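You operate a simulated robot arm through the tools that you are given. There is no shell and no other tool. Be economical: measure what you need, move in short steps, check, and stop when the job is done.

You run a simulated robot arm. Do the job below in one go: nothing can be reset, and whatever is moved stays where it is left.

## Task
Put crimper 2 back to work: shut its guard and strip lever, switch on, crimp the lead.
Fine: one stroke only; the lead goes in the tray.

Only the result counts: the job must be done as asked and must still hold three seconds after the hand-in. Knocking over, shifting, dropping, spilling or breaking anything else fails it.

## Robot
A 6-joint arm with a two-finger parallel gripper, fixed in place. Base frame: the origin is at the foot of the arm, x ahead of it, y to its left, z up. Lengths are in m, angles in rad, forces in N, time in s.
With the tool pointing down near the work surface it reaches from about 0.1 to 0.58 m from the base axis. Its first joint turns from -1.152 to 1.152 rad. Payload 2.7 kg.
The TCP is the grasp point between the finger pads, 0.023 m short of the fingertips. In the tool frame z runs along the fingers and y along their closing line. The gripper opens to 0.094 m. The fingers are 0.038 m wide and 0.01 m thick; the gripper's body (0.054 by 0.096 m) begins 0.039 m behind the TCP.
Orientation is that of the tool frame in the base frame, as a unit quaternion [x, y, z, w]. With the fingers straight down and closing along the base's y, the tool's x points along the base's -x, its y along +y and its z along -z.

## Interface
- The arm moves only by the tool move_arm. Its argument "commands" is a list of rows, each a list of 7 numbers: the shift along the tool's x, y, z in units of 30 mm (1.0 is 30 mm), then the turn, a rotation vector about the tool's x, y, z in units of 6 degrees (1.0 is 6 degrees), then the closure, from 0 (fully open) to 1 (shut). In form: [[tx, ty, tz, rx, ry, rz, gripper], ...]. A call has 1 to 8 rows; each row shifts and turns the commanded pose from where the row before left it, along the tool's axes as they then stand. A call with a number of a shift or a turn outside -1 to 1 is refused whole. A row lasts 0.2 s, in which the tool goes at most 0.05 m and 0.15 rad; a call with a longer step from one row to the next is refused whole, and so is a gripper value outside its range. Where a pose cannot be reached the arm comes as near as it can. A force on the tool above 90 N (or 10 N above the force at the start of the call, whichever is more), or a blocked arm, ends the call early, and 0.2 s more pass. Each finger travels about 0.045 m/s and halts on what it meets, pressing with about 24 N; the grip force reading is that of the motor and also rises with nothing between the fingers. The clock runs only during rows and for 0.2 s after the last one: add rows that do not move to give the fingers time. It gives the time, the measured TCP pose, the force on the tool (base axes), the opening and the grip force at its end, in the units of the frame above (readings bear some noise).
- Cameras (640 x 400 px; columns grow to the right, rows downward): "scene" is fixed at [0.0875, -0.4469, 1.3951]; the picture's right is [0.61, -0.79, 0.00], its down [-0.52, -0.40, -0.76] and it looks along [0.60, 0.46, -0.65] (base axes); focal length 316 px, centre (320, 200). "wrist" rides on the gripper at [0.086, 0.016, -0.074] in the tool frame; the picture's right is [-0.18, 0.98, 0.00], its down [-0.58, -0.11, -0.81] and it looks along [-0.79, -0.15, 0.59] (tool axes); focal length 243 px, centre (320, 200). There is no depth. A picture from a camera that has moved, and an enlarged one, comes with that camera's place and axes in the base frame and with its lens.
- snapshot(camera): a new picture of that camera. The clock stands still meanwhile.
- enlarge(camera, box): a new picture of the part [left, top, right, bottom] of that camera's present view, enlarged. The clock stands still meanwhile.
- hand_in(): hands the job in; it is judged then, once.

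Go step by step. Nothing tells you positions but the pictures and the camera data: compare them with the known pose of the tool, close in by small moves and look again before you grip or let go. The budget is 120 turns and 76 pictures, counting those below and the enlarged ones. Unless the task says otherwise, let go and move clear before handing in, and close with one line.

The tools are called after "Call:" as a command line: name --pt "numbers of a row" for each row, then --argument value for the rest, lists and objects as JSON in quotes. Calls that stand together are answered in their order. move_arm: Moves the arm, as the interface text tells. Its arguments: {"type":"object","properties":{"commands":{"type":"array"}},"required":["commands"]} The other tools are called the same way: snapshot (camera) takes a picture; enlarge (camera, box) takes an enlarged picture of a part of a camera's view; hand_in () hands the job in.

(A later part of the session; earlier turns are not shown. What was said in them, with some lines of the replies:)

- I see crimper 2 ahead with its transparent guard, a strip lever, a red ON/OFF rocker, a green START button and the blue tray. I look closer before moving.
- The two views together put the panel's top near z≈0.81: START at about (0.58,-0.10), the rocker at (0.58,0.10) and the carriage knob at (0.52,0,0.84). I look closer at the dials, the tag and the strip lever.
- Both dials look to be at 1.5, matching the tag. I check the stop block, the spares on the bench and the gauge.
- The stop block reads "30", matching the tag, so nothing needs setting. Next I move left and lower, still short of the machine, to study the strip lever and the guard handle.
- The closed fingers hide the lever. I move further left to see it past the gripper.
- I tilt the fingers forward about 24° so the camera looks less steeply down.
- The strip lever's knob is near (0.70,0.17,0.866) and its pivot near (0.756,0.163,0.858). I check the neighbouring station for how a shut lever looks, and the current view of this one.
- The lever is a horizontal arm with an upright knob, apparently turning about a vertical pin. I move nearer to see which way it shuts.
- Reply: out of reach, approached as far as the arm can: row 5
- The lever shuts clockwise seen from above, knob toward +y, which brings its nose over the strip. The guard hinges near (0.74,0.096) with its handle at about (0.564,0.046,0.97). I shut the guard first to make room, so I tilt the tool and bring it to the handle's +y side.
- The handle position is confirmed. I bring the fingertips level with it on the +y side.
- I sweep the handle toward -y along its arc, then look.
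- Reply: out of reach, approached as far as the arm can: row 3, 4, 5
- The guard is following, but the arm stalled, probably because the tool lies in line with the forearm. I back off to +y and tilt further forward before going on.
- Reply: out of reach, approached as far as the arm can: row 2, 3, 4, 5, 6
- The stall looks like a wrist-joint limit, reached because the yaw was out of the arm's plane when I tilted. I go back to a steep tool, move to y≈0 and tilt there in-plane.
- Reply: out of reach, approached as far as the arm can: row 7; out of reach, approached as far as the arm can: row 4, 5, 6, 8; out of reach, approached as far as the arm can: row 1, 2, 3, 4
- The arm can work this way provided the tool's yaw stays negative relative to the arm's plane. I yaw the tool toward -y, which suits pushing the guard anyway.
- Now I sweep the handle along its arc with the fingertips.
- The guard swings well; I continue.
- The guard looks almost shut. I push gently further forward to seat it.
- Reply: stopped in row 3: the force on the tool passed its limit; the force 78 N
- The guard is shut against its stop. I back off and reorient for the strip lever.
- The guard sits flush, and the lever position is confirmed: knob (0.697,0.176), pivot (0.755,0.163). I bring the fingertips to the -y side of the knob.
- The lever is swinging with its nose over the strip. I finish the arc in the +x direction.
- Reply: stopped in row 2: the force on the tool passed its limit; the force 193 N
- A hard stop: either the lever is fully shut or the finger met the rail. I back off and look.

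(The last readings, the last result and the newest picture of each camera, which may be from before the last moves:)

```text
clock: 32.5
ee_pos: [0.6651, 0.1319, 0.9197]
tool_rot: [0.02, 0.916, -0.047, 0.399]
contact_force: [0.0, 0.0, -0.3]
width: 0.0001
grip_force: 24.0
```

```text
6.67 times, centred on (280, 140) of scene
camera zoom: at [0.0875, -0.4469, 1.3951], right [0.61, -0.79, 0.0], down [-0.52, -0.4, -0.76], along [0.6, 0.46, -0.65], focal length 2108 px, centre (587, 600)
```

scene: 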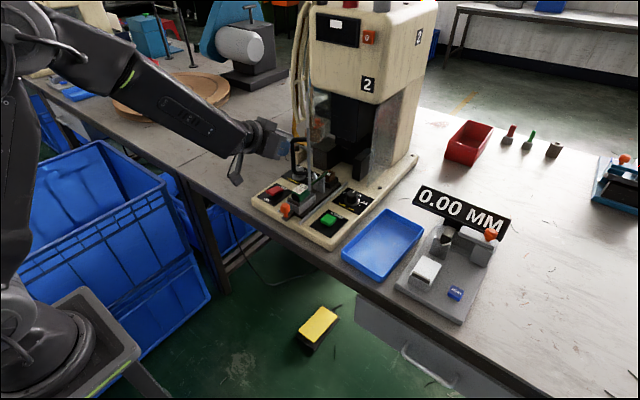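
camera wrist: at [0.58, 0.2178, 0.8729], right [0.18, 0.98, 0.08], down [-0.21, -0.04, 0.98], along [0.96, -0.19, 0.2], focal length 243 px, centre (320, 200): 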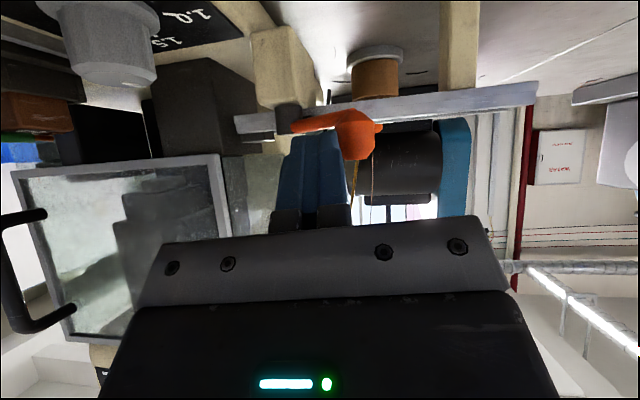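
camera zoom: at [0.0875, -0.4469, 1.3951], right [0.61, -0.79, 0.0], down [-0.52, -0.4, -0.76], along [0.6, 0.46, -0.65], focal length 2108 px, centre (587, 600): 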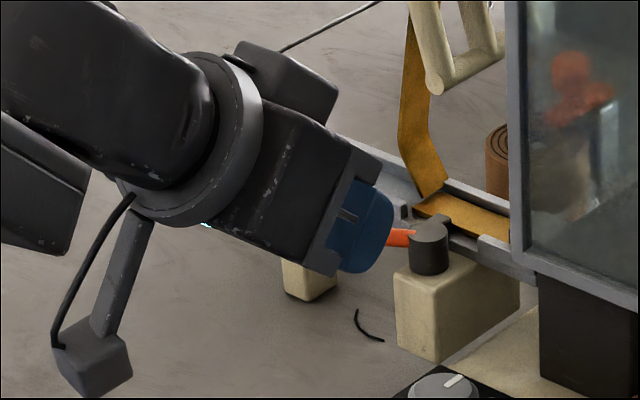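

The lever has turned about 1 rad, and its nose now bears over the strip against a firm stop, so I take it as shut. Next is the rocker switch, so I retreat and go back to a steep tool.

Call:
move_arm --pt "0.9 -0.3 -0.97 0 0 0 1" --pt "0.9 -0.3 -0.97 0 0 0 1" --pt "0 0 0 -0.7 0.6 -0.7 1" --pt "0 0 0 0 1 0 1" --pt "0 0 0 0 1 0 1" --pt "0 0 0 0 1 0 1" --pt "0 0 0 0 0.5 0 1" --pt "0 0 0 0 0 0 1"

Call:
snapshot --camera "wrist"

Call:
enlarge --camera "scene" --box '[240, 120, 400, 260]'

```text
clock: 34.3
ee_pos: [0.5864, 0.1141, 0.9262]
tool_rot: [-0.016, 0.973, -0.042, 0.225]
contact_force: [-0.3, 0.2, -0.2]
width: 0.0
grip_force: 23.9
out of reach, approached as far as the arm can: row 5
```

```text
32 pictures are left
camera wrist: at [0.4773, 0.1297, 0.9542], right [0.15, 0.99, 0.0], down [0.17, -0.02, 0.99], along [0.97, -0.15, -0.17], focal length 243 px, centre (320, 200)
```

wrist: 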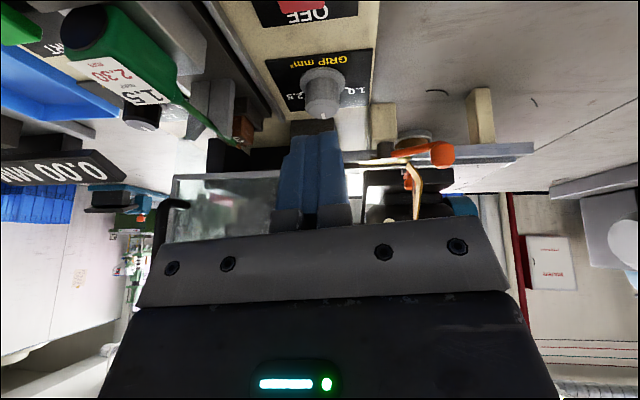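

```text
2.86 times, centred on (320, 190) of scene
camera zoom: at [0.0875, -0.4469, 1.3951], right [0.61, -0.79, 0.0], down [-0.52, -0.4, -0.76], along [0.6, 0.46, -0.65], focal length 903 px, centre (320, 229)
```

zoom: 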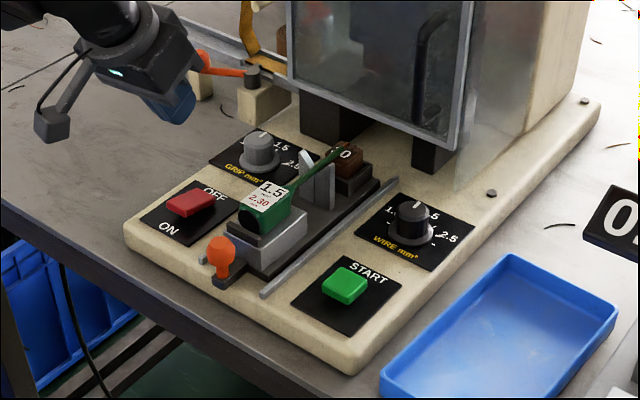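

The dials still read 1.5. I bring the fingertip over the ON end (near end) of the rocker at about (0.563,0.094).

Call:
move_arm --pt "0.66 -0.2 0.72 0 0 0 1" --pt "0.66 -0.2 0.72 0 0 0 1" --pt "0 0 0 0 0 0 1"

Call:
enlarge --camera "scene" --box '[240, 140, 340, 240]'

Call:
enlarge --camera "wrist" --box '[200, 0, 440, 160]'

```text
clock: 35.1
ee_pos: [0.5699, 0.0986, 0.8737]
tool_rot: [-0.015, 0.973, -0.042, 0.226]
contact_force: [0.2, -1.0, -0.2]
width: 0.0001
grip_force: 24.5
```

```text
4.00 times, centred on (290, 190) of scene
camera zoom: at [0.0875, -0.4469, 1.3951], right [0.61, -0.79, 0.0], down [-0.52, -0.4, -0.76], along [0.6, 0.46, -0.65], focal length 1265 px, centre (440, 240)
```

zoom: 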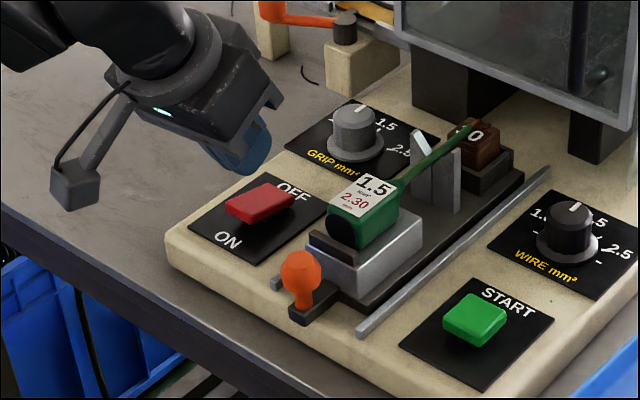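

```text
2.50 times, centred on (320, 80) of wrist
camera zoom: at [0.4601, 0.1147, 0.9013], right [0.15, 0.99, 0.0], down [0.17, -0.02, 0.99], along [0.97, -0.15, -0.17], focal length 606 px, centre (320, 500)
```

zoom: 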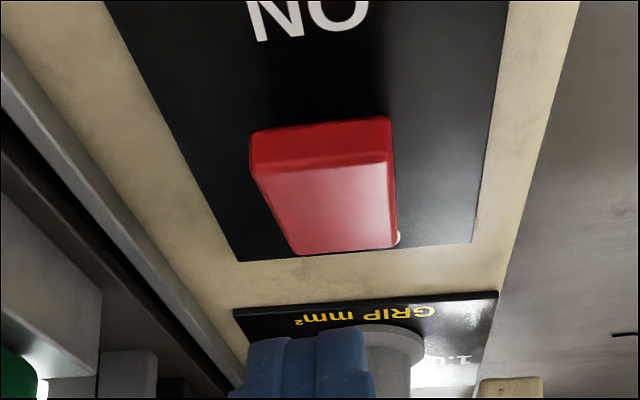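

The ON end of the rocker is raised at x≈0.551–0.56, y≈0.10, and the fingertip is above it. I press down in short steps.

Call:
move_arm --pt "0.41 0.19 0.53 0 0 0 1" --pt "0.145 0.03 0.298 0 0 0 1" --pt "0.12 0.02 0.24 0 0 0 1" --pt "0 0 0 0 0 0 1"

Call:
enlarge --camera "wrist" --box '[200, 0, 440, 160]'

```text
clock: 36.1
ee_pos: [0.5656, 0.103, 0.838]
tool_rot: [-0.015, 0.972, -0.041, 0.229]
contact_force: [-32.4, -0.8, 45.3]
width: 0.0
grip_force: 24.1
```

```text
2.50 times, centred on (320, 80) of wrist
camera zoom: at [0.4566, 0.1185, 0.8653], right [0.15, 0.99, 0.0], down [0.16, -0.02, 0.99], along [0.98, -0.15, -0.16], focal length 606 px, centre (320, 500)
```

zoom: 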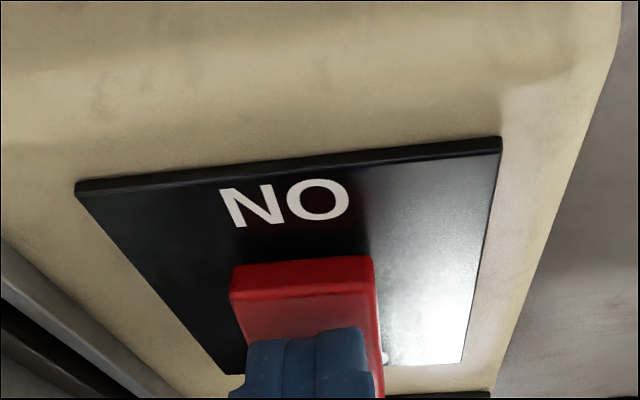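

The press met 45 N. I lift off and check whether the rocker has flipped.

Call:
move_arm --pt "-0.4 0 -0.9 0 0 0 1" --pt "-0.2 0 -0.5 0 0 0 1" --pt "0 0 0 0 0 0 1"

Call:
enlarge --camera "wrist" --box '[200, 0, 440, 160]'

Call:
enlarge --camera "scene" --box '[240, 140, 340, 240]'

```text
clock: 36.9
ee_pos: [0.5622, 0.1047, 0.8788]
tool_rot: [-0.016, 0.973, -0.042, 0.225]
contact_force: [0.1, 0.3, 0.3]
width: 0.0002
grip_force: 23.7
```

```text
2.50 times, centred on (320, 80) of wrist
camera zoom: at [0.4526, 0.1202, 0.9068], right [0.15, 0.99, -0.01], down [0.17, -0.02, 0.99], along [0.97, -0.15, -0.17], focal length 606 px, centre (320, 500)
```

zoom: 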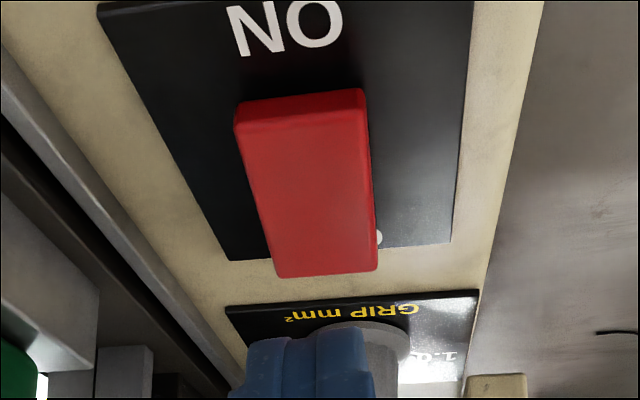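

```text
4.00 times, centred on (290, 190) of scene
camera zoom: at [0.0875, -0.4469, 1.3951], right [0.61, -0.79, 0.0], down [-0.52, -0.4, -0.76], along [0.6, 0.46, -0.65], focal length 1265 px, centre (440, 240)
```

zoom: 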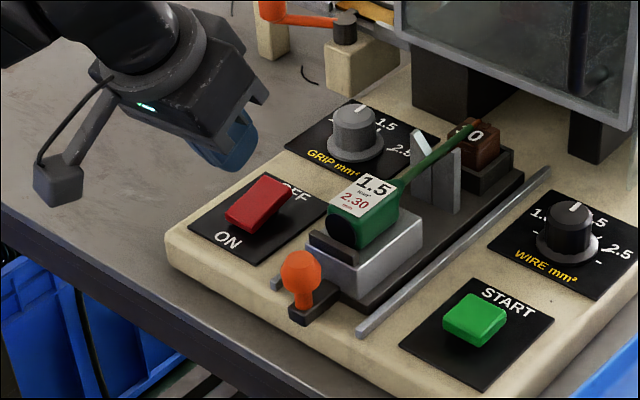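

The rocker is now ON. Next is the carriage knob at about (0.52,0,0.84): I go above it with the fingers part open.

Call:
move_arm --pt "-0.43 0 -0.9 -0.9 0 0 0.9" --pt "-0.3 0 -0.6 0 1 0 0.8" --pt "0.315 -0.87 -0.153 0 0.9 0 0.7" --pt "0.315 -0.87 -0.1 0 0 0 0.6" --pt "0.315 -0.87 -0.1 0 0 0 0.5" --pt "0.315 -0.87 -0.1 0 0 0 0.47" --pt "0 0 0 0 0 0 0.47"

Call:
enlarge --camera "wrist" --box '[180, 0, 460, 220]'

```text
clock: 38.5
ee_pos: [0.5273, -0.0011, 0.9329]
tool_rot: [-0.027, 0.992, 0.003, 0.127]
contact_force: [-0.1, -0.3, -0.3]
width: 0.0498
grip_force: 0.1
```

```text
1.82 times, centred on (320, 110) of wrist
camera zoom: at [0.4261, 0.0086, 0.9833], right [0.13, 0.99, 0.04], down [0.36, -0.09, 0.93], along [0.92, -0.1, -0.37], focal length 441 px, centre (320, 364)
```

zoom: 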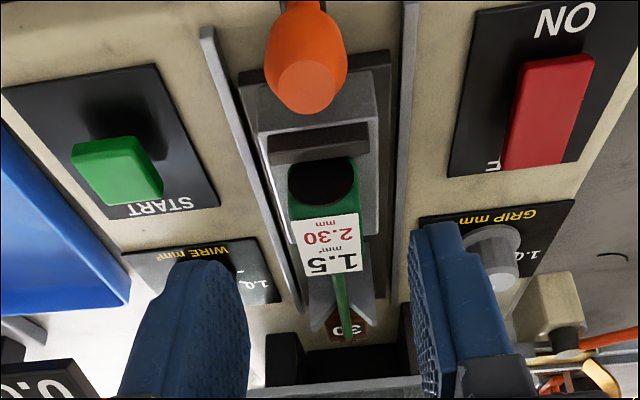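

Call:
enlarge --camera "wrist" --box '[300, 120, 365, 200]'

```text
5.00 times, centred on (332, 160) of wrist
camera zoom: at [0.4261, 0.0086, 0.9833], right [0.13, 0.99, 0.04], down [0.36, -0.09, 0.93], along [0.92, -0.1, -0.37], focal length 1213 px, centre (258, 400)
```

zoom: 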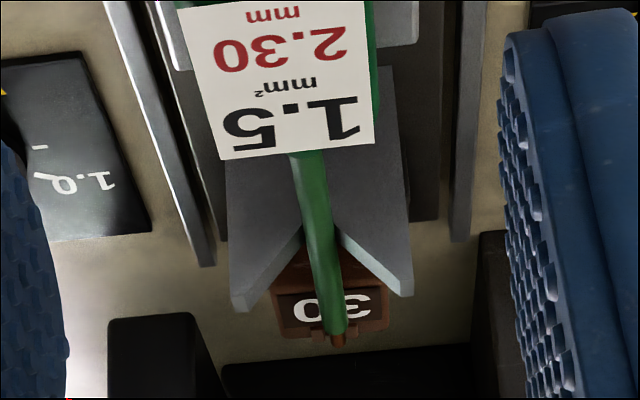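

The rocker shows ON, and the knob sits at (0.523,-0.002,0.84). I descend around it and grip.

Call:
move_arm --pt "0.283 0 0.904 0 0 0 0.47" --pt "0.283 0 0.904 0 0 0 0.47" --pt "0.283 0 0.85 0 0 0 0.47" --pt "0 0 0 0 0 0 0.47" --pt "0 0 0 0 0 0 1" --pt "0 0 0 0 0 0 1" --pt "0 0 0 0 0 0 1"

Call:
enlarge --camera "scene" --box '[240, 140, 400, 260]'

```text
clock: 40.1
ee_pos: [0.524, 0.0006, 0.845]
tool_rot: [-0.026, 0.992, 0.003, 0.124]
contact_force: [-2.1, -12.2, -10.4]
width: 0.0257
grip_force: 45.1
```

```text
3.33 times, centred on (320, 200) of scene
camera zoom: at [0.0876, -0.4472, 1.395], right [0.61, -0.79, 0.0], down [-0.52, -0.4, -0.76], along [0.6, 0.46, -0.65], focal length 1054 px, centre (320, 200)
```

zoom: 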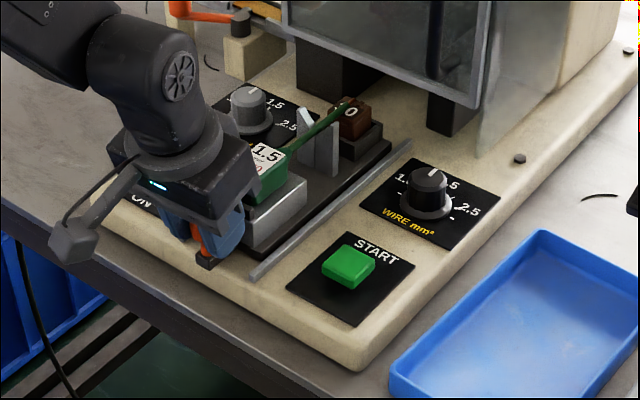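

The knob is gripped. I slide the carriage forward in small steps.

Call:
move_arm --pt "-0.645 -0.036 0.168 0 0 0 1" --pt "-0.645 -0.036 0.168 0 0 0 1" --pt "0 0 0 0 0 0 1"

Call:
enlarge --camera "scene" --box '[240, 140, 400, 260]'

```text
clock: 40.9
ee_pos: [0.5643, -0.0004, 0.8466]
tool_rot: [-0.027, 0.992, 0.003, 0.124]
contact_force: [-1.4, -15.8, -24.5]
width: 0.026
grip_force: 44.7
```

```text
3.33 times, centred on (320, 200) of scene
camera zoom: at [0.0879, -0.4472, 1.395], right [0.61, -0.79, 0.0], down [-0.52, -0.4, -0.76], along [0.6, 0.46, -0.65], focal length 1054 px, centre (320, 200)
```

zoom: 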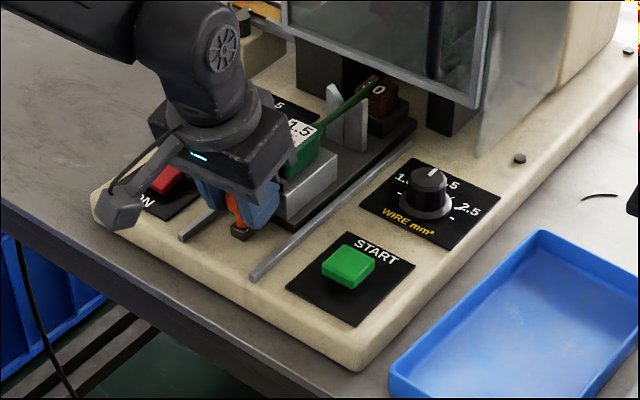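

Call:
move_arm --pt "-0.48 -0.027 0.2 0 0 0 1" --pt "-0.48 -0.027 0.15 0 0 0 1" --pt "0 0 0 0 0 0 1"

Call:
enlarge --camera "scene" --box '[280, 130, 380, 220]'

```text
clock: 41.7
ee_pos: [0.5991, -0.0007, 0.8453]
tool_rot: [-0.027, 0.991, 0.001, 0.13]
contact_force: [-1.1, -16.0, 3.5]
width: 0.0261
grip_force: 45.1
```

```text
4.44 times, centred on (330, 175) of scene
camera zoom: at [0.0875, -0.4472, 1.395], right [0.61, -0.79, 0.0], down [-0.52, -0.4, -0.76], along [0.6, 0.46, -0.65], focal length 1405 px, centre (276, 311)
```

zoom: 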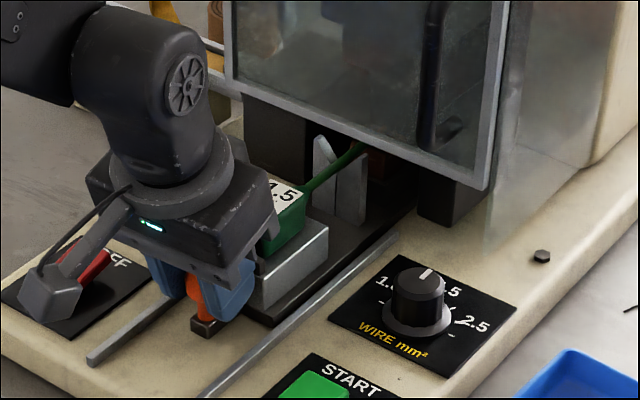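

Call:
move_arm --pt "-0.32 -0.018 0.084 0 0 0 1" --pt "-0.32 -0.018 0.084 0 0 0 1" --pt "0 0 0 0 0 0 1"

Call:
enlarge --camera "scene" --box '[280, 130, 380, 220]'

```text
clock: 42.5
ee_pos: [0.6181, -0.0009, 0.8457]
tool_rot: [-0.026, 0.991, 0.002, 0.129]
contact_force: [1.3, -19.6, 7.7]
width: 0.0259
grip_force: 45.7
```

```text
4.44 times, centred on (330, 175) of scene
camera zoom: at [0.0874, -0.4473, 1.395], right [0.61, -0.79, 0.0], down [-0.52, -0.4, -0.76], along [0.6, 0.46, -0.65], focal length 1405 px, centre (276, 311)
```

zoom: 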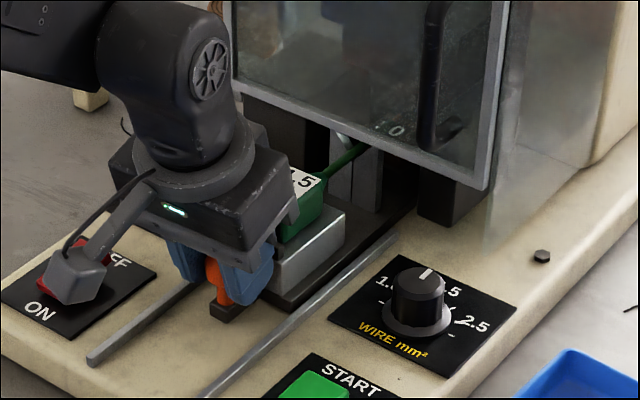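

Call:
move_arm --pt "-0.32 -0.01 0.084 0 0 0 1" --pt "-0.32 -0.01 0.084 0 0 0 1" --pt "0 0 0 0 0 0 1"

Call:
enlarge --camera "scene" --box '[280, 130, 380, 220]'

```text
clock: 43.1
ee_pos: [0.6254, 0.0003, 0.8414]
tool_rot: [-0.021, 0.994, 0.003, 0.106]
contact_force: [-23.4, -1.5, 20.2]
width: 0.0258
grip_force: 44.7
stopped in row 3: the force on the tool passed its limit (the readings are from after the stop); the commanded pose is now the measured one
```

```text
4.44 times, centred on (330, 175) of scene
camera zoom: at [0.0867, -0.4469, 1.3952], right [0.61, -0.79, 0.0], down [-0.51, -0.4, -0.76], along [0.6, 0.46, -0.65], focal length 1405 px, centre (276, 311)
```

zoom: 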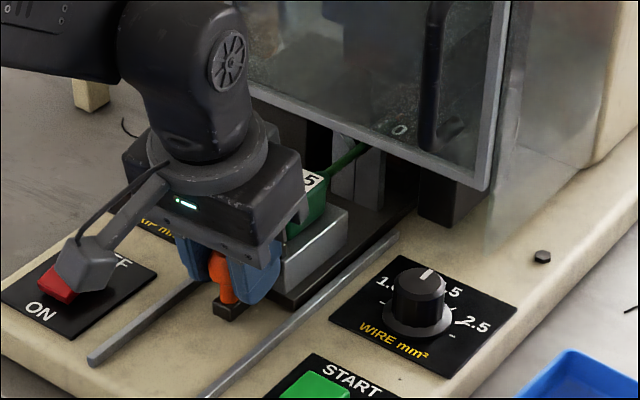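

The carriage stopped after 0.10 m of travel, at its end stop. I release the knob and lift away.

Call:
move_arm --pt "0 0 0 0 0 0 0.47" --pt "0 0 0 0 0 0 0.47" --pt "-0.2 0 -0.95 0 0 0 0.47" --pt "-0.2 0 -0.95 0 0 0 0.47" --pt "-0.2 0 -0.95 0 0 0 0.8" --pt "0.9 0 0.2 0 0 0 1" --pt "0.9 0 0.2 0 0 0 1" --pt "0 0 0 0 0 0 1"

Call:
enlarge --camera "scene" --box '[240, 120, 400, 240]'

Call:
snapshot --camera "wrist"

```text
clock: 44.9
ee_pos: [0.575, -0.0021, 0.9056]
tool_rot: [-0.023, 0.994, 0.003, 0.11]
contact_force: [-0.7, -0.7, 0.4]
width: 0.0
grip_force: 23.8
```

```text
3.33 times, centred on (320, 180) of scene
camera zoom: at [0.0875, -0.4469, 1.3951], right [0.61, -0.79, 0.0], down [-0.52, -0.4, -0.76], along [0.6, 0.46, -0.65], focal length 1054 px, centre (320, 267)
```

zoom: 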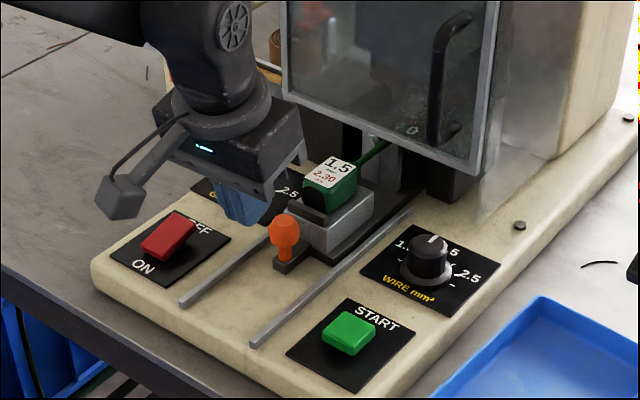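

```text
17 pictures are left
camera wrist: at [0.4745, 0.0082, 0.9599], right [0.13, 0.99, 0.04], down [0.4, -0.09, 0.91], along [0.91, -0.11, -0.4], focal length 243 px, centre (320, 200)
```

wrist: 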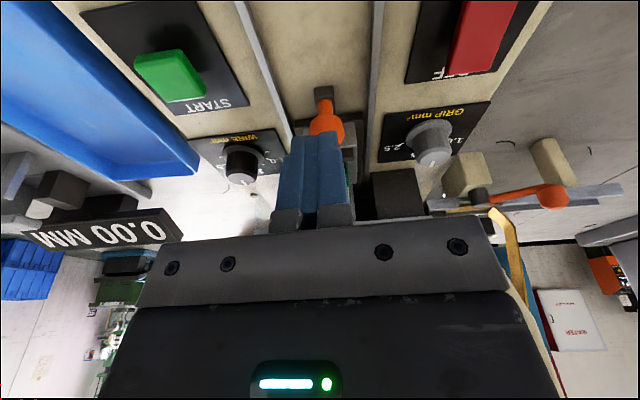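

The guard, lever, switch and carriage are all set. I go over START at about (0.571,-0.101) with the fingers shut.

Call:
move_arm --pt "0.11 -0.825 -0.025 0 0 0 1" --pt "0.11 -0.825 -0.025 0 0 0 1" --pt "0.11 -0.825 -0.025 0 0 0 1" --pt "0.11 -0.825 -0.025 0 0 0 1" --pt "0.147 0 0.65 0 0 0 1" --pt "0.147 0 0.65 0 0 0 1" --pt "0 0 0 0 0 0 1"

Call:
enlarge --camera "scene" --box '[260, 150, 400, 250]'

```text
clock: 46.5
ee_pos: [0.5668, -0.1, 0.8644]
tool_rot: [-0.023, 0.994, 0.003, 0.11]
contact_force: [-0.1, 0.5, 0.3]
width: 0.0
grip_force: 23.6
```

```text
4.00 times, centred on (330, 200) of scene
camera zoom: at [0.0875, -0.4469, 1.3951], right [0.61, -0.79, 0.0], down [-0.52, -0.4, -0.76], along [0.6, 0.46, -0.65], focal length 1265 px, centre (280, 200)
```

zoom: 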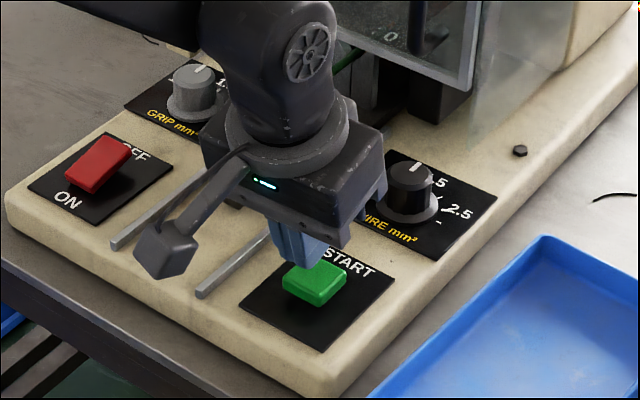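

The finger is above START. I make one press and look before releasing.

Call:
move_arm --pt "0.09 0 0.39 0 0 0 1" --pt "0.09 0 0.39 0 0 0 1" --pt "0 0 0 0 0 0 1"

```text
clock: 47.3
ee_pos: [0.5658, -0.1012, 0.8418]
tool_rot: [-0.023, 0.994, 0.002, 0.11]
contact_force: [-0.2, 0.1, 0.1]
width: 0.0
grip_force: 23.6
```

Call:
move_arm --pt "0.045 0 0.195 0 0 0 1" --pt "0 0 0 0 0 0 1"

```text
clock: 47.9
ee_pos: [0.5671, -0.1006, 0.8345]
tool_rot: [-0.023, 0.994, 0.003, 0.11]
contact_force: [-2.6, 2.1, 5.4]
width: 0.0002
grip_force: 24.3
```

Contact has begun at 5 N. I press on a few millimetres.

Call:
move_arm --pt "0.045 0 0.2 0 0 0 1" --pt "0.01 0 0.05 0 0 0 1" --pt "0 0 0 0 0 0 1"

Call:
enlarge --camera "scene" --box '[260, 0, 440, 260]'

```text
clock: 48.7
ee_pos: [0.5675, -0.1014, 0.831]
tool_rot: [-0.024, 0.993, 0.002, 0.112]
contact_force: [-17.7, 7.8, 33.7]
width: 0.0
grip_force: 23.6
```

```text
1.54 times, centred on (350, 130) of scene
camera zoom: at [0.0865, -0.4466, 1.3953], right [0.61, -0.79, 0.0], down [-0.51, -0.4, -0.76], along [0.6, 0.46, -0.65], focal length 486 px, centre (274, 308)
```

zoom: 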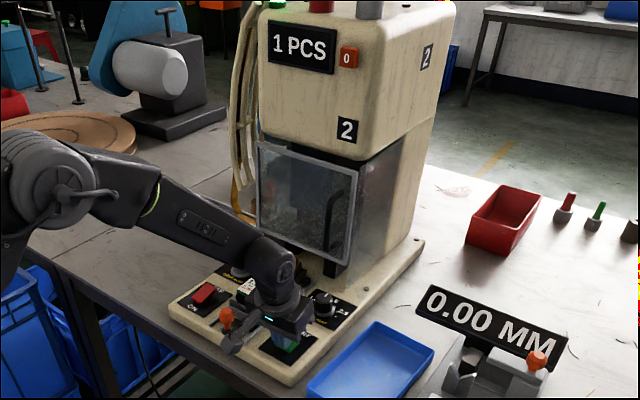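

The counter shows "1 PCS" with the green lamp lit: one stroke is done, and the carriage has returned. I lift straight off START.

Call:
move_arm --pt "-0.2 0 -0.95 0 0 0 1" --pt "-0.2 0 -0.95 0 0 0 0.8" --pt "-0.2 0 -0.95 0 0 0 0.6" --pt "0.9 0 -0.2 0 0 0 0.5" --pt "0.9 0.5 -0.2 0 0 0 0.5" --pt "0 0.9 0 0 0 0 0.5" --pt "0 0.9 0 0 0 0 0.5" --pt "0 0.5 0 0 0 0 0.5"

Call:
snapshot --camera "scene"

Call:
snapshot --camera "wrist"

```text
clock: 50.5
ee_pos: [0.5057, -0.0204, 0.9138]
tool_rot: [-0.023, 0.994, 0.003, 0.109]
contact_force: [-0.3, -0.3, 0.5]
width: 0.0471
grip_force: 0.1
```

```text
14 pictures are left
```

scene: 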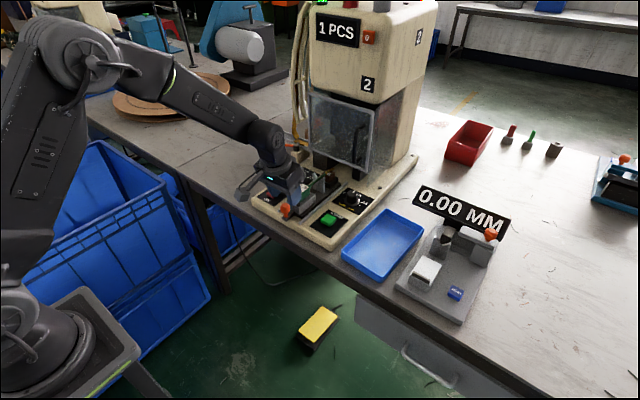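

```text
13 pictures are left
camera wrist: at [0.406, -0.01, 0.9679], right [0.13, 0.99, 0.04], down [0.4, -0.09, 0.91], along [0.91, -0.11, -0.41], focal length 243 px, centre (320, 200)
```

wrist: 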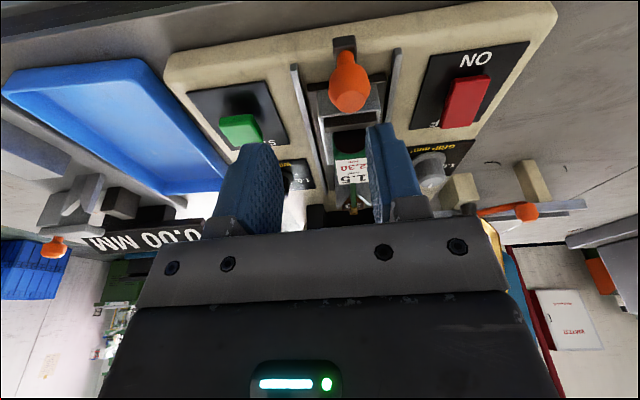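

The lead's tag and body are centred near (0.590,-0.003), top at z≈0.86, and a crimped terminal is visible on the wire end. I go above the body with the fingers open to about 60 mm.

Call:
move_arm --pt "-0.98 0.157 0 0 0 0 0.36" --pt "-0.98 0.157 0 0 0 0 0.36" --pt "-0.98 0.157 0 0 0 0 0.36" --pt "0 0 0 0 0 0 0.36" --pt "0 0 0 0 0 0 0.36"

Call:
enlarge --camera "scene" --box '[260, 130, 360, 230]'

Call:
snapshot --camera "wrist"

```text
clock: 51.7
ee_pos: [0.5921, -0.0018, 0.9349]
tool_rot: [-0.022, 0.994, 0.003, 0.11]
contact_force: [0.3, -0.5, 0.4]
width: 0.0603
grip_force: 0.1
```

```text
4.00 times, centred on (310, 180) of scene
camera zoom: at [0.0875, -0.4469, 1.3951], right [0.61, -0.79, 0.0], down [-0.52, -0.4, -0.76], along [0.6, 0.46, -0.65], focal length 1265 px, centre (360, 280)
```

zoom: 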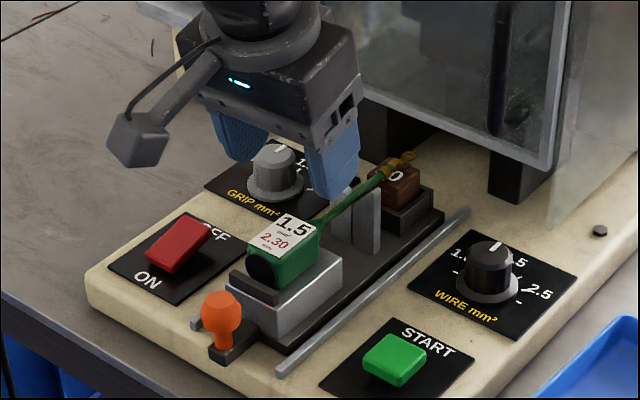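

```text
11 pictures are left
camera wrist: at [0.4925, 0.0075, 0.9888], right [0.13, 0.99, 0.04], down [0.4, -0.09, 0.91], along [0.91, -0.11, -0.4], focal length 243 px, centre (320, 200)
```

wrist: 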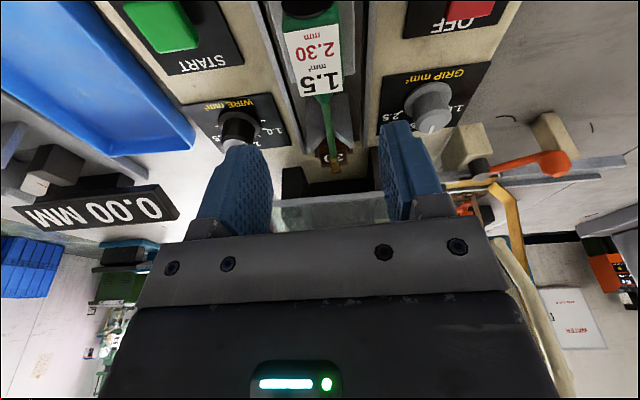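

The lead carries its crimped terminal. I descend around the green body and grip it.

Call:
move_arm --pt "0.227 0 0.8 0 0 0 0.36" --pt "0.227 0 0.8 0 0 0 0.36" --pt "0.227 0 0.8 0 0 0 0.36" --pt "0 0 0 0 0 0 0.36" --pt "0 0 0 0 0 0 0.6" --pt "0 0 0 0 0 0 0.8" --pt "0 0 0 0 0 0 0.8"

Call:
enlarge --camera "scene" --box '[260, 130, 360, 230]'

```text
clock: 53.3
ee_pos: [0.5875, 0.0003, 0.8584]
tool_rot: [-0.022, 0.994, 0.002, 0.109]
contact_force: [-0.2, 10.4, -4.6]
width: 0.0478
grip_force: 44.9
```

```text
4.00 times, centred on (310, 180) of scene
camera zoom: at [0.0876, -0.4466, 1.3952], right [0.61, -0.79, 0.0], down [-0.52, -0.4, -0.76], along [0.6, 0.46, -0.65], focal length 1265 px, centre (360, 280)
```

zoom: 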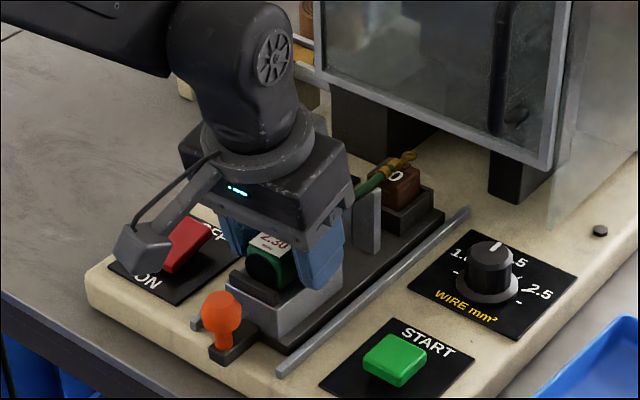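

The fingers stopped at 48 mm, so they are clamping the holder rather than the lead. I open, raise 12 mm and close again.

Call:
move_arm --pt "0 0 0 0 0 0 0.36" --pt "0 0 0 0 0 0 0.36" --pt "-0.088 -0.05 -0.39 0 0 0 0.36" --pt "0 0 0 0 0 0 0.5" --pt "0 0 0 0 0 0 0.7" --pt "0 0 0 0 0 0 0.8" --pt "0 0 0 0 0 0 0.8"

```text
clock: 54.9
ee_pos: [0.5865, -0.0033, 0.8716]
tool_rot: [-0.022, 0.994, 0.002, 0.11]
contact_force: [-0.9, -0.7, 1.2]
width: 0.0294
grip_force: 23.9
```

The opening is now 29 mm, gripping the lead body. I lift straight up and check.

Call:
move_arm --pt "0 0 0 0 0 0 1" --pt "-0.11 0 -0.49 0 0 0 1" --pt "-0.11 0 -0.49 0 0 0 1" --pt "-0.22 0 -0.95 0 0 0 1" --pt "0 0 0 0 0 0 1"

Call:
enlarge --camera "scene" --box '[250, 110, 430, 280]'

```text
clock: 56.1
ee_pos: [0.5883, -0.0053, 0.9298]
tool_rot: [-0.022, 0.994, 0.003, 0.109]
contact_force: [0.0, 0.6, 1.2]
width: 0.0
grip_force: 23.3
```

```text
2.35 times, centred on (340, 195) of scene
camera zoom: at [0.0875, -0.4469, 1.3951], right [0.61, -0.79, 0.0], down [-0.52, -0.4, -0.76], along [0.6, 0.46, -0.65], focal length 744 px, centre (273, 212)
```

zoom: 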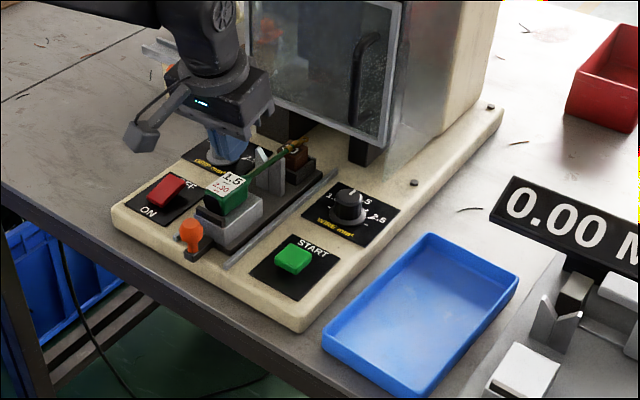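

The fingers slipped off the top and the lead is still seated. I take the tool vertical, open to 40 mm and probe down gently to the holder's top so the grip is as deep as possible.

Call:
move_arm --pt "0 0.07 0 0 1 0 0.575" --pt "0 0 0 0 1 0 0.575" --pt "0 0 0 0 0 0 0.575" --pt "0 0 0.9 0 0 0 0.575" --pt "0 0 0.8 0 0 0 0.575" --pt "0 0 0 0 0 0 0.575"

```text
clock: 57.5
ee_pos: [0.5918, -0.0029, 0.8847]
tool_rot: [-0.024, 1.0, 0.0, 0.013]
contact_force: [0.1, 2.4, 42.0]
width: 0.0406
grip_force: 1.1
```

There is contact with 42 N at tip height 0.862, higher than expected. I lift off and look closely.

Call:
move_arm --pt "0 0 -0.6 0 0 0 0.575" --pt "0 0 -0.9 0 0 0 0.3" --pt "0 0 0 0 0 0 0.3"

Call:
enlarge --camera "scene" --box '[280, 150, 345, 220]'

```text
clock: 58.3
ee_pos: [0.5891, -0.0018, 0.9239]
tool_rot: [-0.023, 1.0, 0.0, 0.004]
contact_force: [-0.7, 0.3, 0.8]
width: 0.0659
grip_force: 0.1
```

```text
5.71 times, centred on (312, 185) of scene
camera zoom: at [0.0875, -0.4469, 1.3951], right [0.61, -0.79, 0.0], down [-0.52, -0.4, -0.76], along [0.6, 0.46, -0.65], focal length 1807 px, centre (363, 286)
```

zoom: 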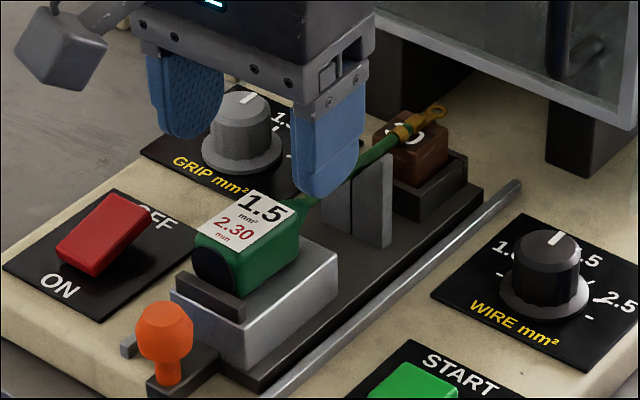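

The tag corners put the body's centre at y≈+0.002, so I was about 5 mm off to -y and one finger sat on the body's edge. I re-centre at (0.584,0.002) and descend.

Call:
move_arm --pt "0.16 0.15 0 0 0 0 0.42" --pt "0 0 0.7 0 0 0 0.42" --pt "0 0 0.65 0 0 0 0.42" --pt "0 0 0 0 0 0 0.42"

```text
clock: 59.3
ee_pos: [0.5841, 0.002, 0.8827]
tool_rot: [-0.023, 1.0, 0.001, 0.005]
contact_force: [-0.6, 1.3, 1.0]
width: 0.0545
grip_force: 0.0
```

Call:
move_arm --pt "0 0 0.4 0 0 0 0.42" --pt "0 0 0.32 0 0 0 0.42" --pt "0 0 0 0 0 0 0.42"

```text
clock: 60.1
ee_pos: [0.5839, 0.0023, 0.8614]
tool_rot: [-0.023, 1.0, 0.0, 0.005]
contact_force: [0.8, 0.1, 0.0]
width: 0.0545
grip_force: 0.1
```

No contact on the way down. I close on the body.

Call:
move_arm --pt "0 0 0 0 0 0 0.55" --pt "0 0 0 0 0 0 0.7" --pt "0 0 0 0 0 0 0.9" --pt "0 0 0 0 0 0 0.9"

```text
clock: 61.1
ee_pos: [0.5838, 0.0006, 0.862]
tool_rot: [-0.021, 1.0, 0.0, 0.006]
contact_force: [0.0, -13.5, 4.9]
width: 0.0302
grip_force: 24.2
```

The grip reads 30 mm with a small side load. I relieve that a little and lift slowly, watching the opening.

Call:
move_arm --pt "0 -0.05 0 0 0 0 1" --pt "0 0 0 0 0 0 1" --pt "0 0 -0.2 0 0 0 1" --pt "0 0 0 0 0 0 1"

```text
clock: 62.1
ee_pos: [0.5815, 0.0007, 0.8684]
tool_rot: [-0.024, 1.0, 0.0, 0.006]
contact_force: [-0.9, -0.8, 0.6]
width: 0.0296
grip_force: 24.2
```

Call:
move_arm --pt "0 0 -0.3 0 0 0 1" --pt "0 0 -0.5 0 0 0 1" --pt "0 0 -0.5 0 0 0 1" --pt "0 0 0 0 0 0 1"

```text
clock: 63.1
ee_pos: [0.5824, 0.0008, 0.9078]
tool_rot: [-0.023, 1.0, 0.0, 0.005]
contact_force: [0.4, 0.6, -0.9]
width: 0.0294
grip_force: 24.5
```

The lead is up and still held at 29 mm. I draw it back clear of the guard handle, then carry it toward the tray, which spans x≈0.53–0.76 and y≈-0.18 to -0.30.

Call:
move_arm --pt "1 0 -0.2 0 0 0 1" --pt "1 0 -0.2 0 0 0 1" --pt "1 0 -0.2 0 0 0 1" --pt "0 -0.8 0 0 0 0 1" --pt "0 -0.9 0 0 0 0 1" --pt "0 -0.9 0 0 0 0 1" --pt "0 -0.9 0 0 0 0 1" --pt "0 0 0 0 0 0 1"

Call:
snapshot --camera "scene"

```text
clock: 64.9
ee_pos: [0.4983, -0.1076, 0.923]
tool_rot: [-0.023, 1.0, 0.0, 0.006]
contact_force: [0.1, -0.1, -1.0]
width: 0.0296
grip_force: 24.2
```

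```text
7 pictures are left
```

scene: 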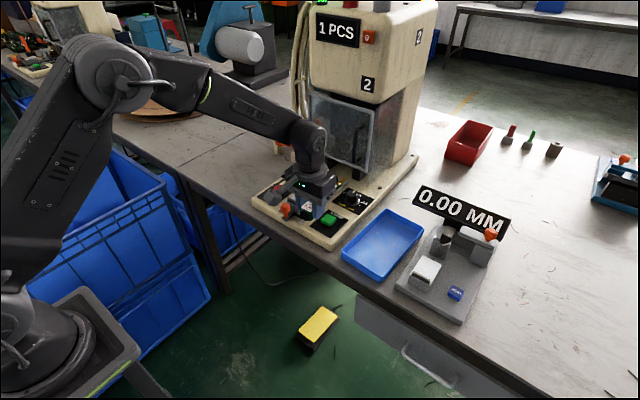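

Call:
move_arm --pt "0 -0.9 0 0 0 0 1" --pt "0 -0.9 0 0 0 0 1" --pt "0 -0.9 0 0 0 0 1" --pt "0 -0.9 0 0 0 0 1" --pt "0 -0.7 0 0 0 0 1" --pt "0 0 0 0 0 0 1"

Call:
enlarge --camera "scene" --box '[280, 160, 480, 300]'

```text
clock: 66.3
ee_pos: [0.5017, -0.2384, 0.9257]
tool_rot: [-0.023, 1.0, 0.001, 0.005]
contact_force: [0.0, -0.8, -1.0]
width: 0.0295
grip_force: 24.4
```

```text
2.86 times, centred on (380, 230) of scene
camera zoom: at [0.0875, -0.4469, 1.3951], right [0.61, -0.79, 0.0], down [-0.52, -0.4, -0.76], along [0.6, 0.46, -0.65], focal length 903 px, centre (149, 114)
```

zoom: 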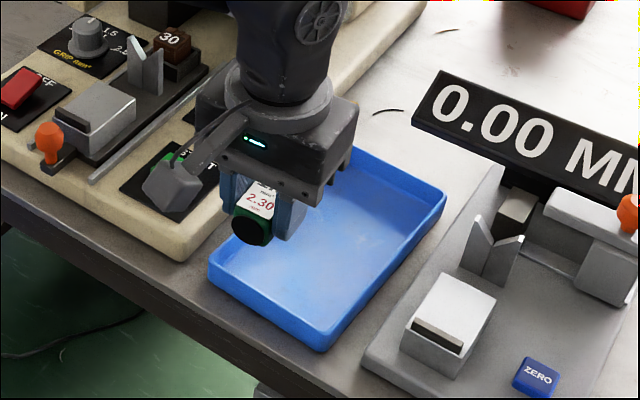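

The lead hangs level over the tray's near end. I move forward and down toward (0.58,-0.236).

Call:
move_arm --pt "-0.65 0 0.6 0 0 0 1" --pt "-0.65 0 0.6 0 0 0 1" --pt "-0.65 0 0.8 0 0 0 1" --pt "-0.65 0.08 0.8 0 0 0 1" --pt "0 0 0 0 0 0 1"

Call:
enlarge --camera "scene" --box '[280, 160, 480, 300]'

```text
clock: 67.5
ee_pos: [0.5818, -0.2307, 0.8419]
tool_rot: [-0.023, 1.0, 0.0, 0.005]
contact_force: [-0.4, -0.2, -0.1]
width: 0.0295
grip_force: 24.0
```

```text
2.86 times, centred on (380, 230) of scene
camera zoom: at [0.0876, -0.4469, 1.3951], right [0.61, -0.79, 0.0], down [-0.52, -0.4, -0.76], along [0.6, 0.46, -0.65], focal length 903 px, centre (149, 114)
```

zoom: 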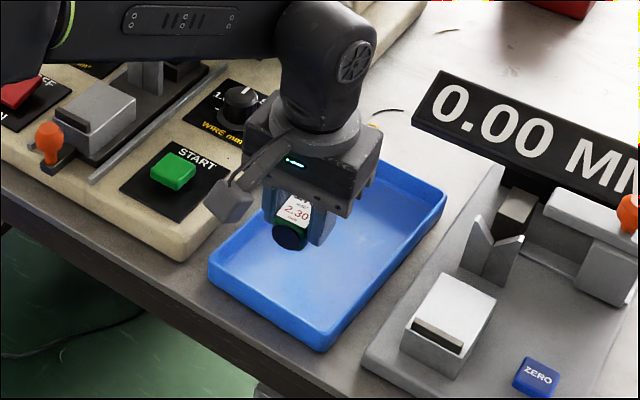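

Well placed over the tray. I lower further in steps, watching the force.

Call:
move_arm --pt "0 -0.12 0.6 0 0 0 1" --pt "0 0 0.6 0 0 0 1" --pt "0 0 0.4 0 0 0 1" --pt "0 0 0 0 0 0 1"

```text
clock: 68.5
ee_pos: [0.5822, -0.2334, 0.7943]
tool_rot: [-0.023, 1.0, 0.0, 0.006]
contact_force: [0.8, -0.7, -0.2]
width: 0.0292
grip_force: 23.8
```

Call:
move_arm --pt "0 0 0.2 0 0 0 1" --pt "0 0 0.2 0 0 0 1" --pt "0 0 0 0 0 0 1"

Call:
enlarge --camera "scene" --box '[330, 190, 440, 290]'

```text
clock: 69.3
ee_pos: [0.5854, -0.2365, 0.7866]
tool_rot: [-0.024, 1.0, -0.002, 0.01]
contact_force: [-4.6, 9.3, 36.2]
width: 0.0294
grip_force: 24.6
```

```text
4.00 times, centred on (385, 240) of scene
camera zoom: at [0.0868, -0.4464, 1.3953], right [0.61, -0.79, 0.0], down [-0.52, -0.4, -0.76], along [0.6, 0.46, -0.65], focal length 1265 px, centre (60, 40)
```

zoom: 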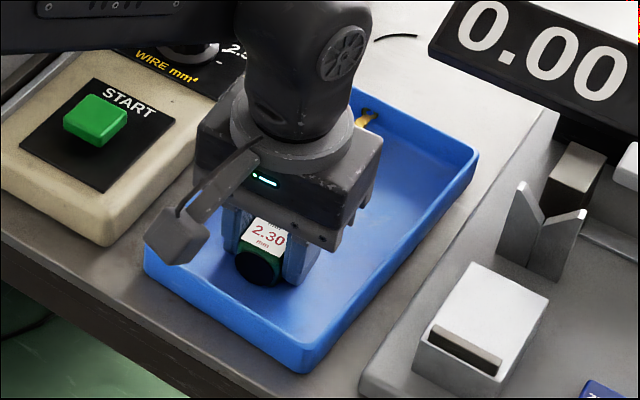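

The lead rests on the tray floor with its terminal about 30 mm inside the far rim. I relieve the pressure, open and lift straight up.

Call:
move_arm --pt "0 0 -0.08 0 0 0 1" --pt "0 0 0 0 0 0 0.6" --pt "0 0 0 0 0 0 0.45" --pt "0 0 0 0 0 0 0.45" --pt "0 0 -0.5 0 0 0 0.45" --pt "0 0 -0.9 0 0 0 0.45" --pt "0 0 -0.9 0 0 0 0.45" --pt "0 0 -0.9 0 0 0 0.45"

Call:
move_arm --pt "1 0 -0.8 0 0 0 0.45" --pt "1 0 -0.8 0 0 0 0.45" --pt "1 0 -0.5 0 0 0 0.45" --pt "1 0 0 0 0 0 0.45" --pt "0 0 0 0 0 0 0.45"

Call:
snapshot --camera "scene"

Call:
enlarge --camera "scene" --box '[240, 90, 440, 290]'

```text
clock: 71.1
ee_pos: [0.5801, -0.2374, 0.8803]
tool_rot: [-0.022, 1.0, 0.001, 0.004]
contact_force: [-0.5, 0.2, 0.2]
width: 0.0513
grip_force: 0.0
```

```text
clock: 72.3
ee_pos: [0.4625, -0.2423, 0.9393]
tool_rot: [-0.023, 1.0, 0.0, 0.004]
contact_force: [0.0, -0.5, -0.3]
width: 0.0518
grip_force: 0.0
```

```text
3 pictures are left
```

scene: 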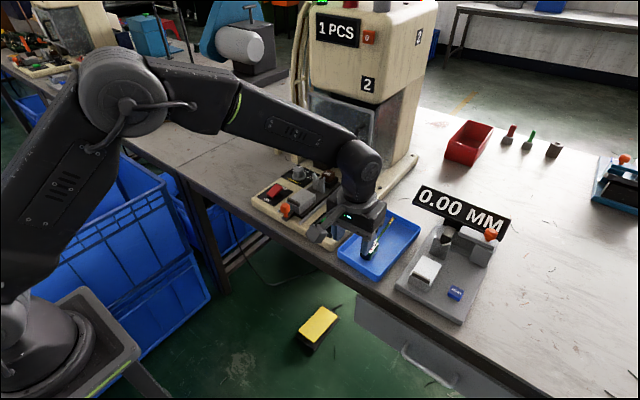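

```text
2.00 times, centred on (340, 190) of scene
camera zoom: at [0.0875, -0.4469, 1.3951], right [0.61, -0.79, 0.0], down [-0.52, -0.4, -0.76], along [0.6, 0.46, -0.65], focal length 632 px, centre (280, 220)
```

zoom: 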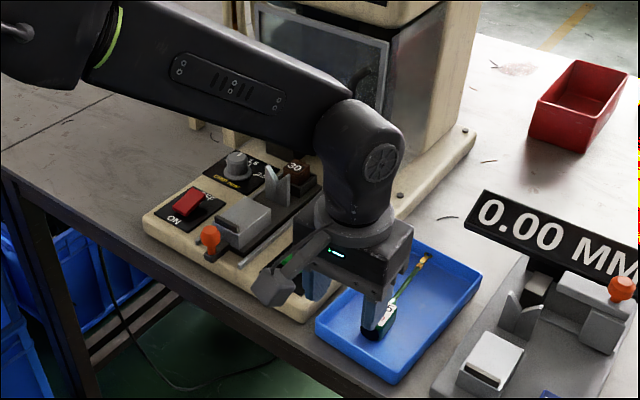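

The lead lies in the tray and the counter still shows 1 PCS. I move the arm well clear and take a last comparison of the tray.

Call:
move_arm --pt "0.5 0 -0.8 0 0 0 0.45" --pt "0.5 0 -0.8 0 0 0 0.45" --pt "0.5 0.7 -0.7 0 0 0 0.45" --pt "0.3 0.9 -0.6 0 0 0 0.45" --pt "0 0.9 -0.6 0 0 0 0.45" --pt "0 0.9 -0.6 0 0 0 0.45" --pt "0 0.9 -0.3 0 0 0 0.45" --pt "0 0.9 0 0 0 0 0.45"

Call:
move_arm --pt "0 0.9 0 0 0 0 0.45" --pt "0 0.9 0 0 0 0 0.45" --pt "0 0.9 0 0 0 0 0.45" --pt "0 0.9 0 0 0 0 0.45" --pt "0 0.9 0 0 0 0 0.45" --pt "0 0 0 0 0 0 0.45"

Call:
enlarge --camera "scene" --box '[280, 160, 480, 300]'

```text
clock: 74.1
ee_pos: [0.4002, -0.0836, 1.0693]
tool_rot: [-0.023, 1.0, 0.0, 0.006]
contact_force: [-0.2, 0.4, 1.0]
width: 0.0517
grip_force: 0.1
```

```text
clock: 75.5
ee_pos: [0.3929, 0.0488, 1.0726]
tool_rot: [-0.022, 1.0, 0.001, 0.005]
contact_force: [-0.2, -0.4, 0.8]
width: 0.0516
grip_force: 0.1
```

```text
2.86 times, centred on (380, 230) of scene
camera zoom: at [0.0875, -0.4468, 1.3951], right [0.61, -0.79, 0.0], down [-0.52, -0.4, -0.76], along [0.6, 0.46, -0.65], focal length 903 px, centre (149, 114)
```

zoom: 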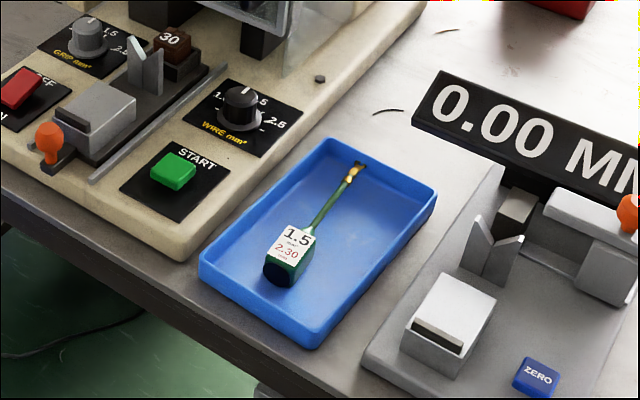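

The lead lies wholly in the blue tray, which moved about 8 mm when I set the lead down. The guard and lever are shut, the switch is ON and the counter reads 1 PCS. The arm is clear, so I hand in.

Call:
hand_in

```text
The job is handed in.
```

Crimper 2 is back at work: I shut its guard and strip lever, switched it on, and crimped the lead with one stroke (the counter reads 1 PCS). The lead is in the blue tray, which shifted about 8 mm as I set it down.
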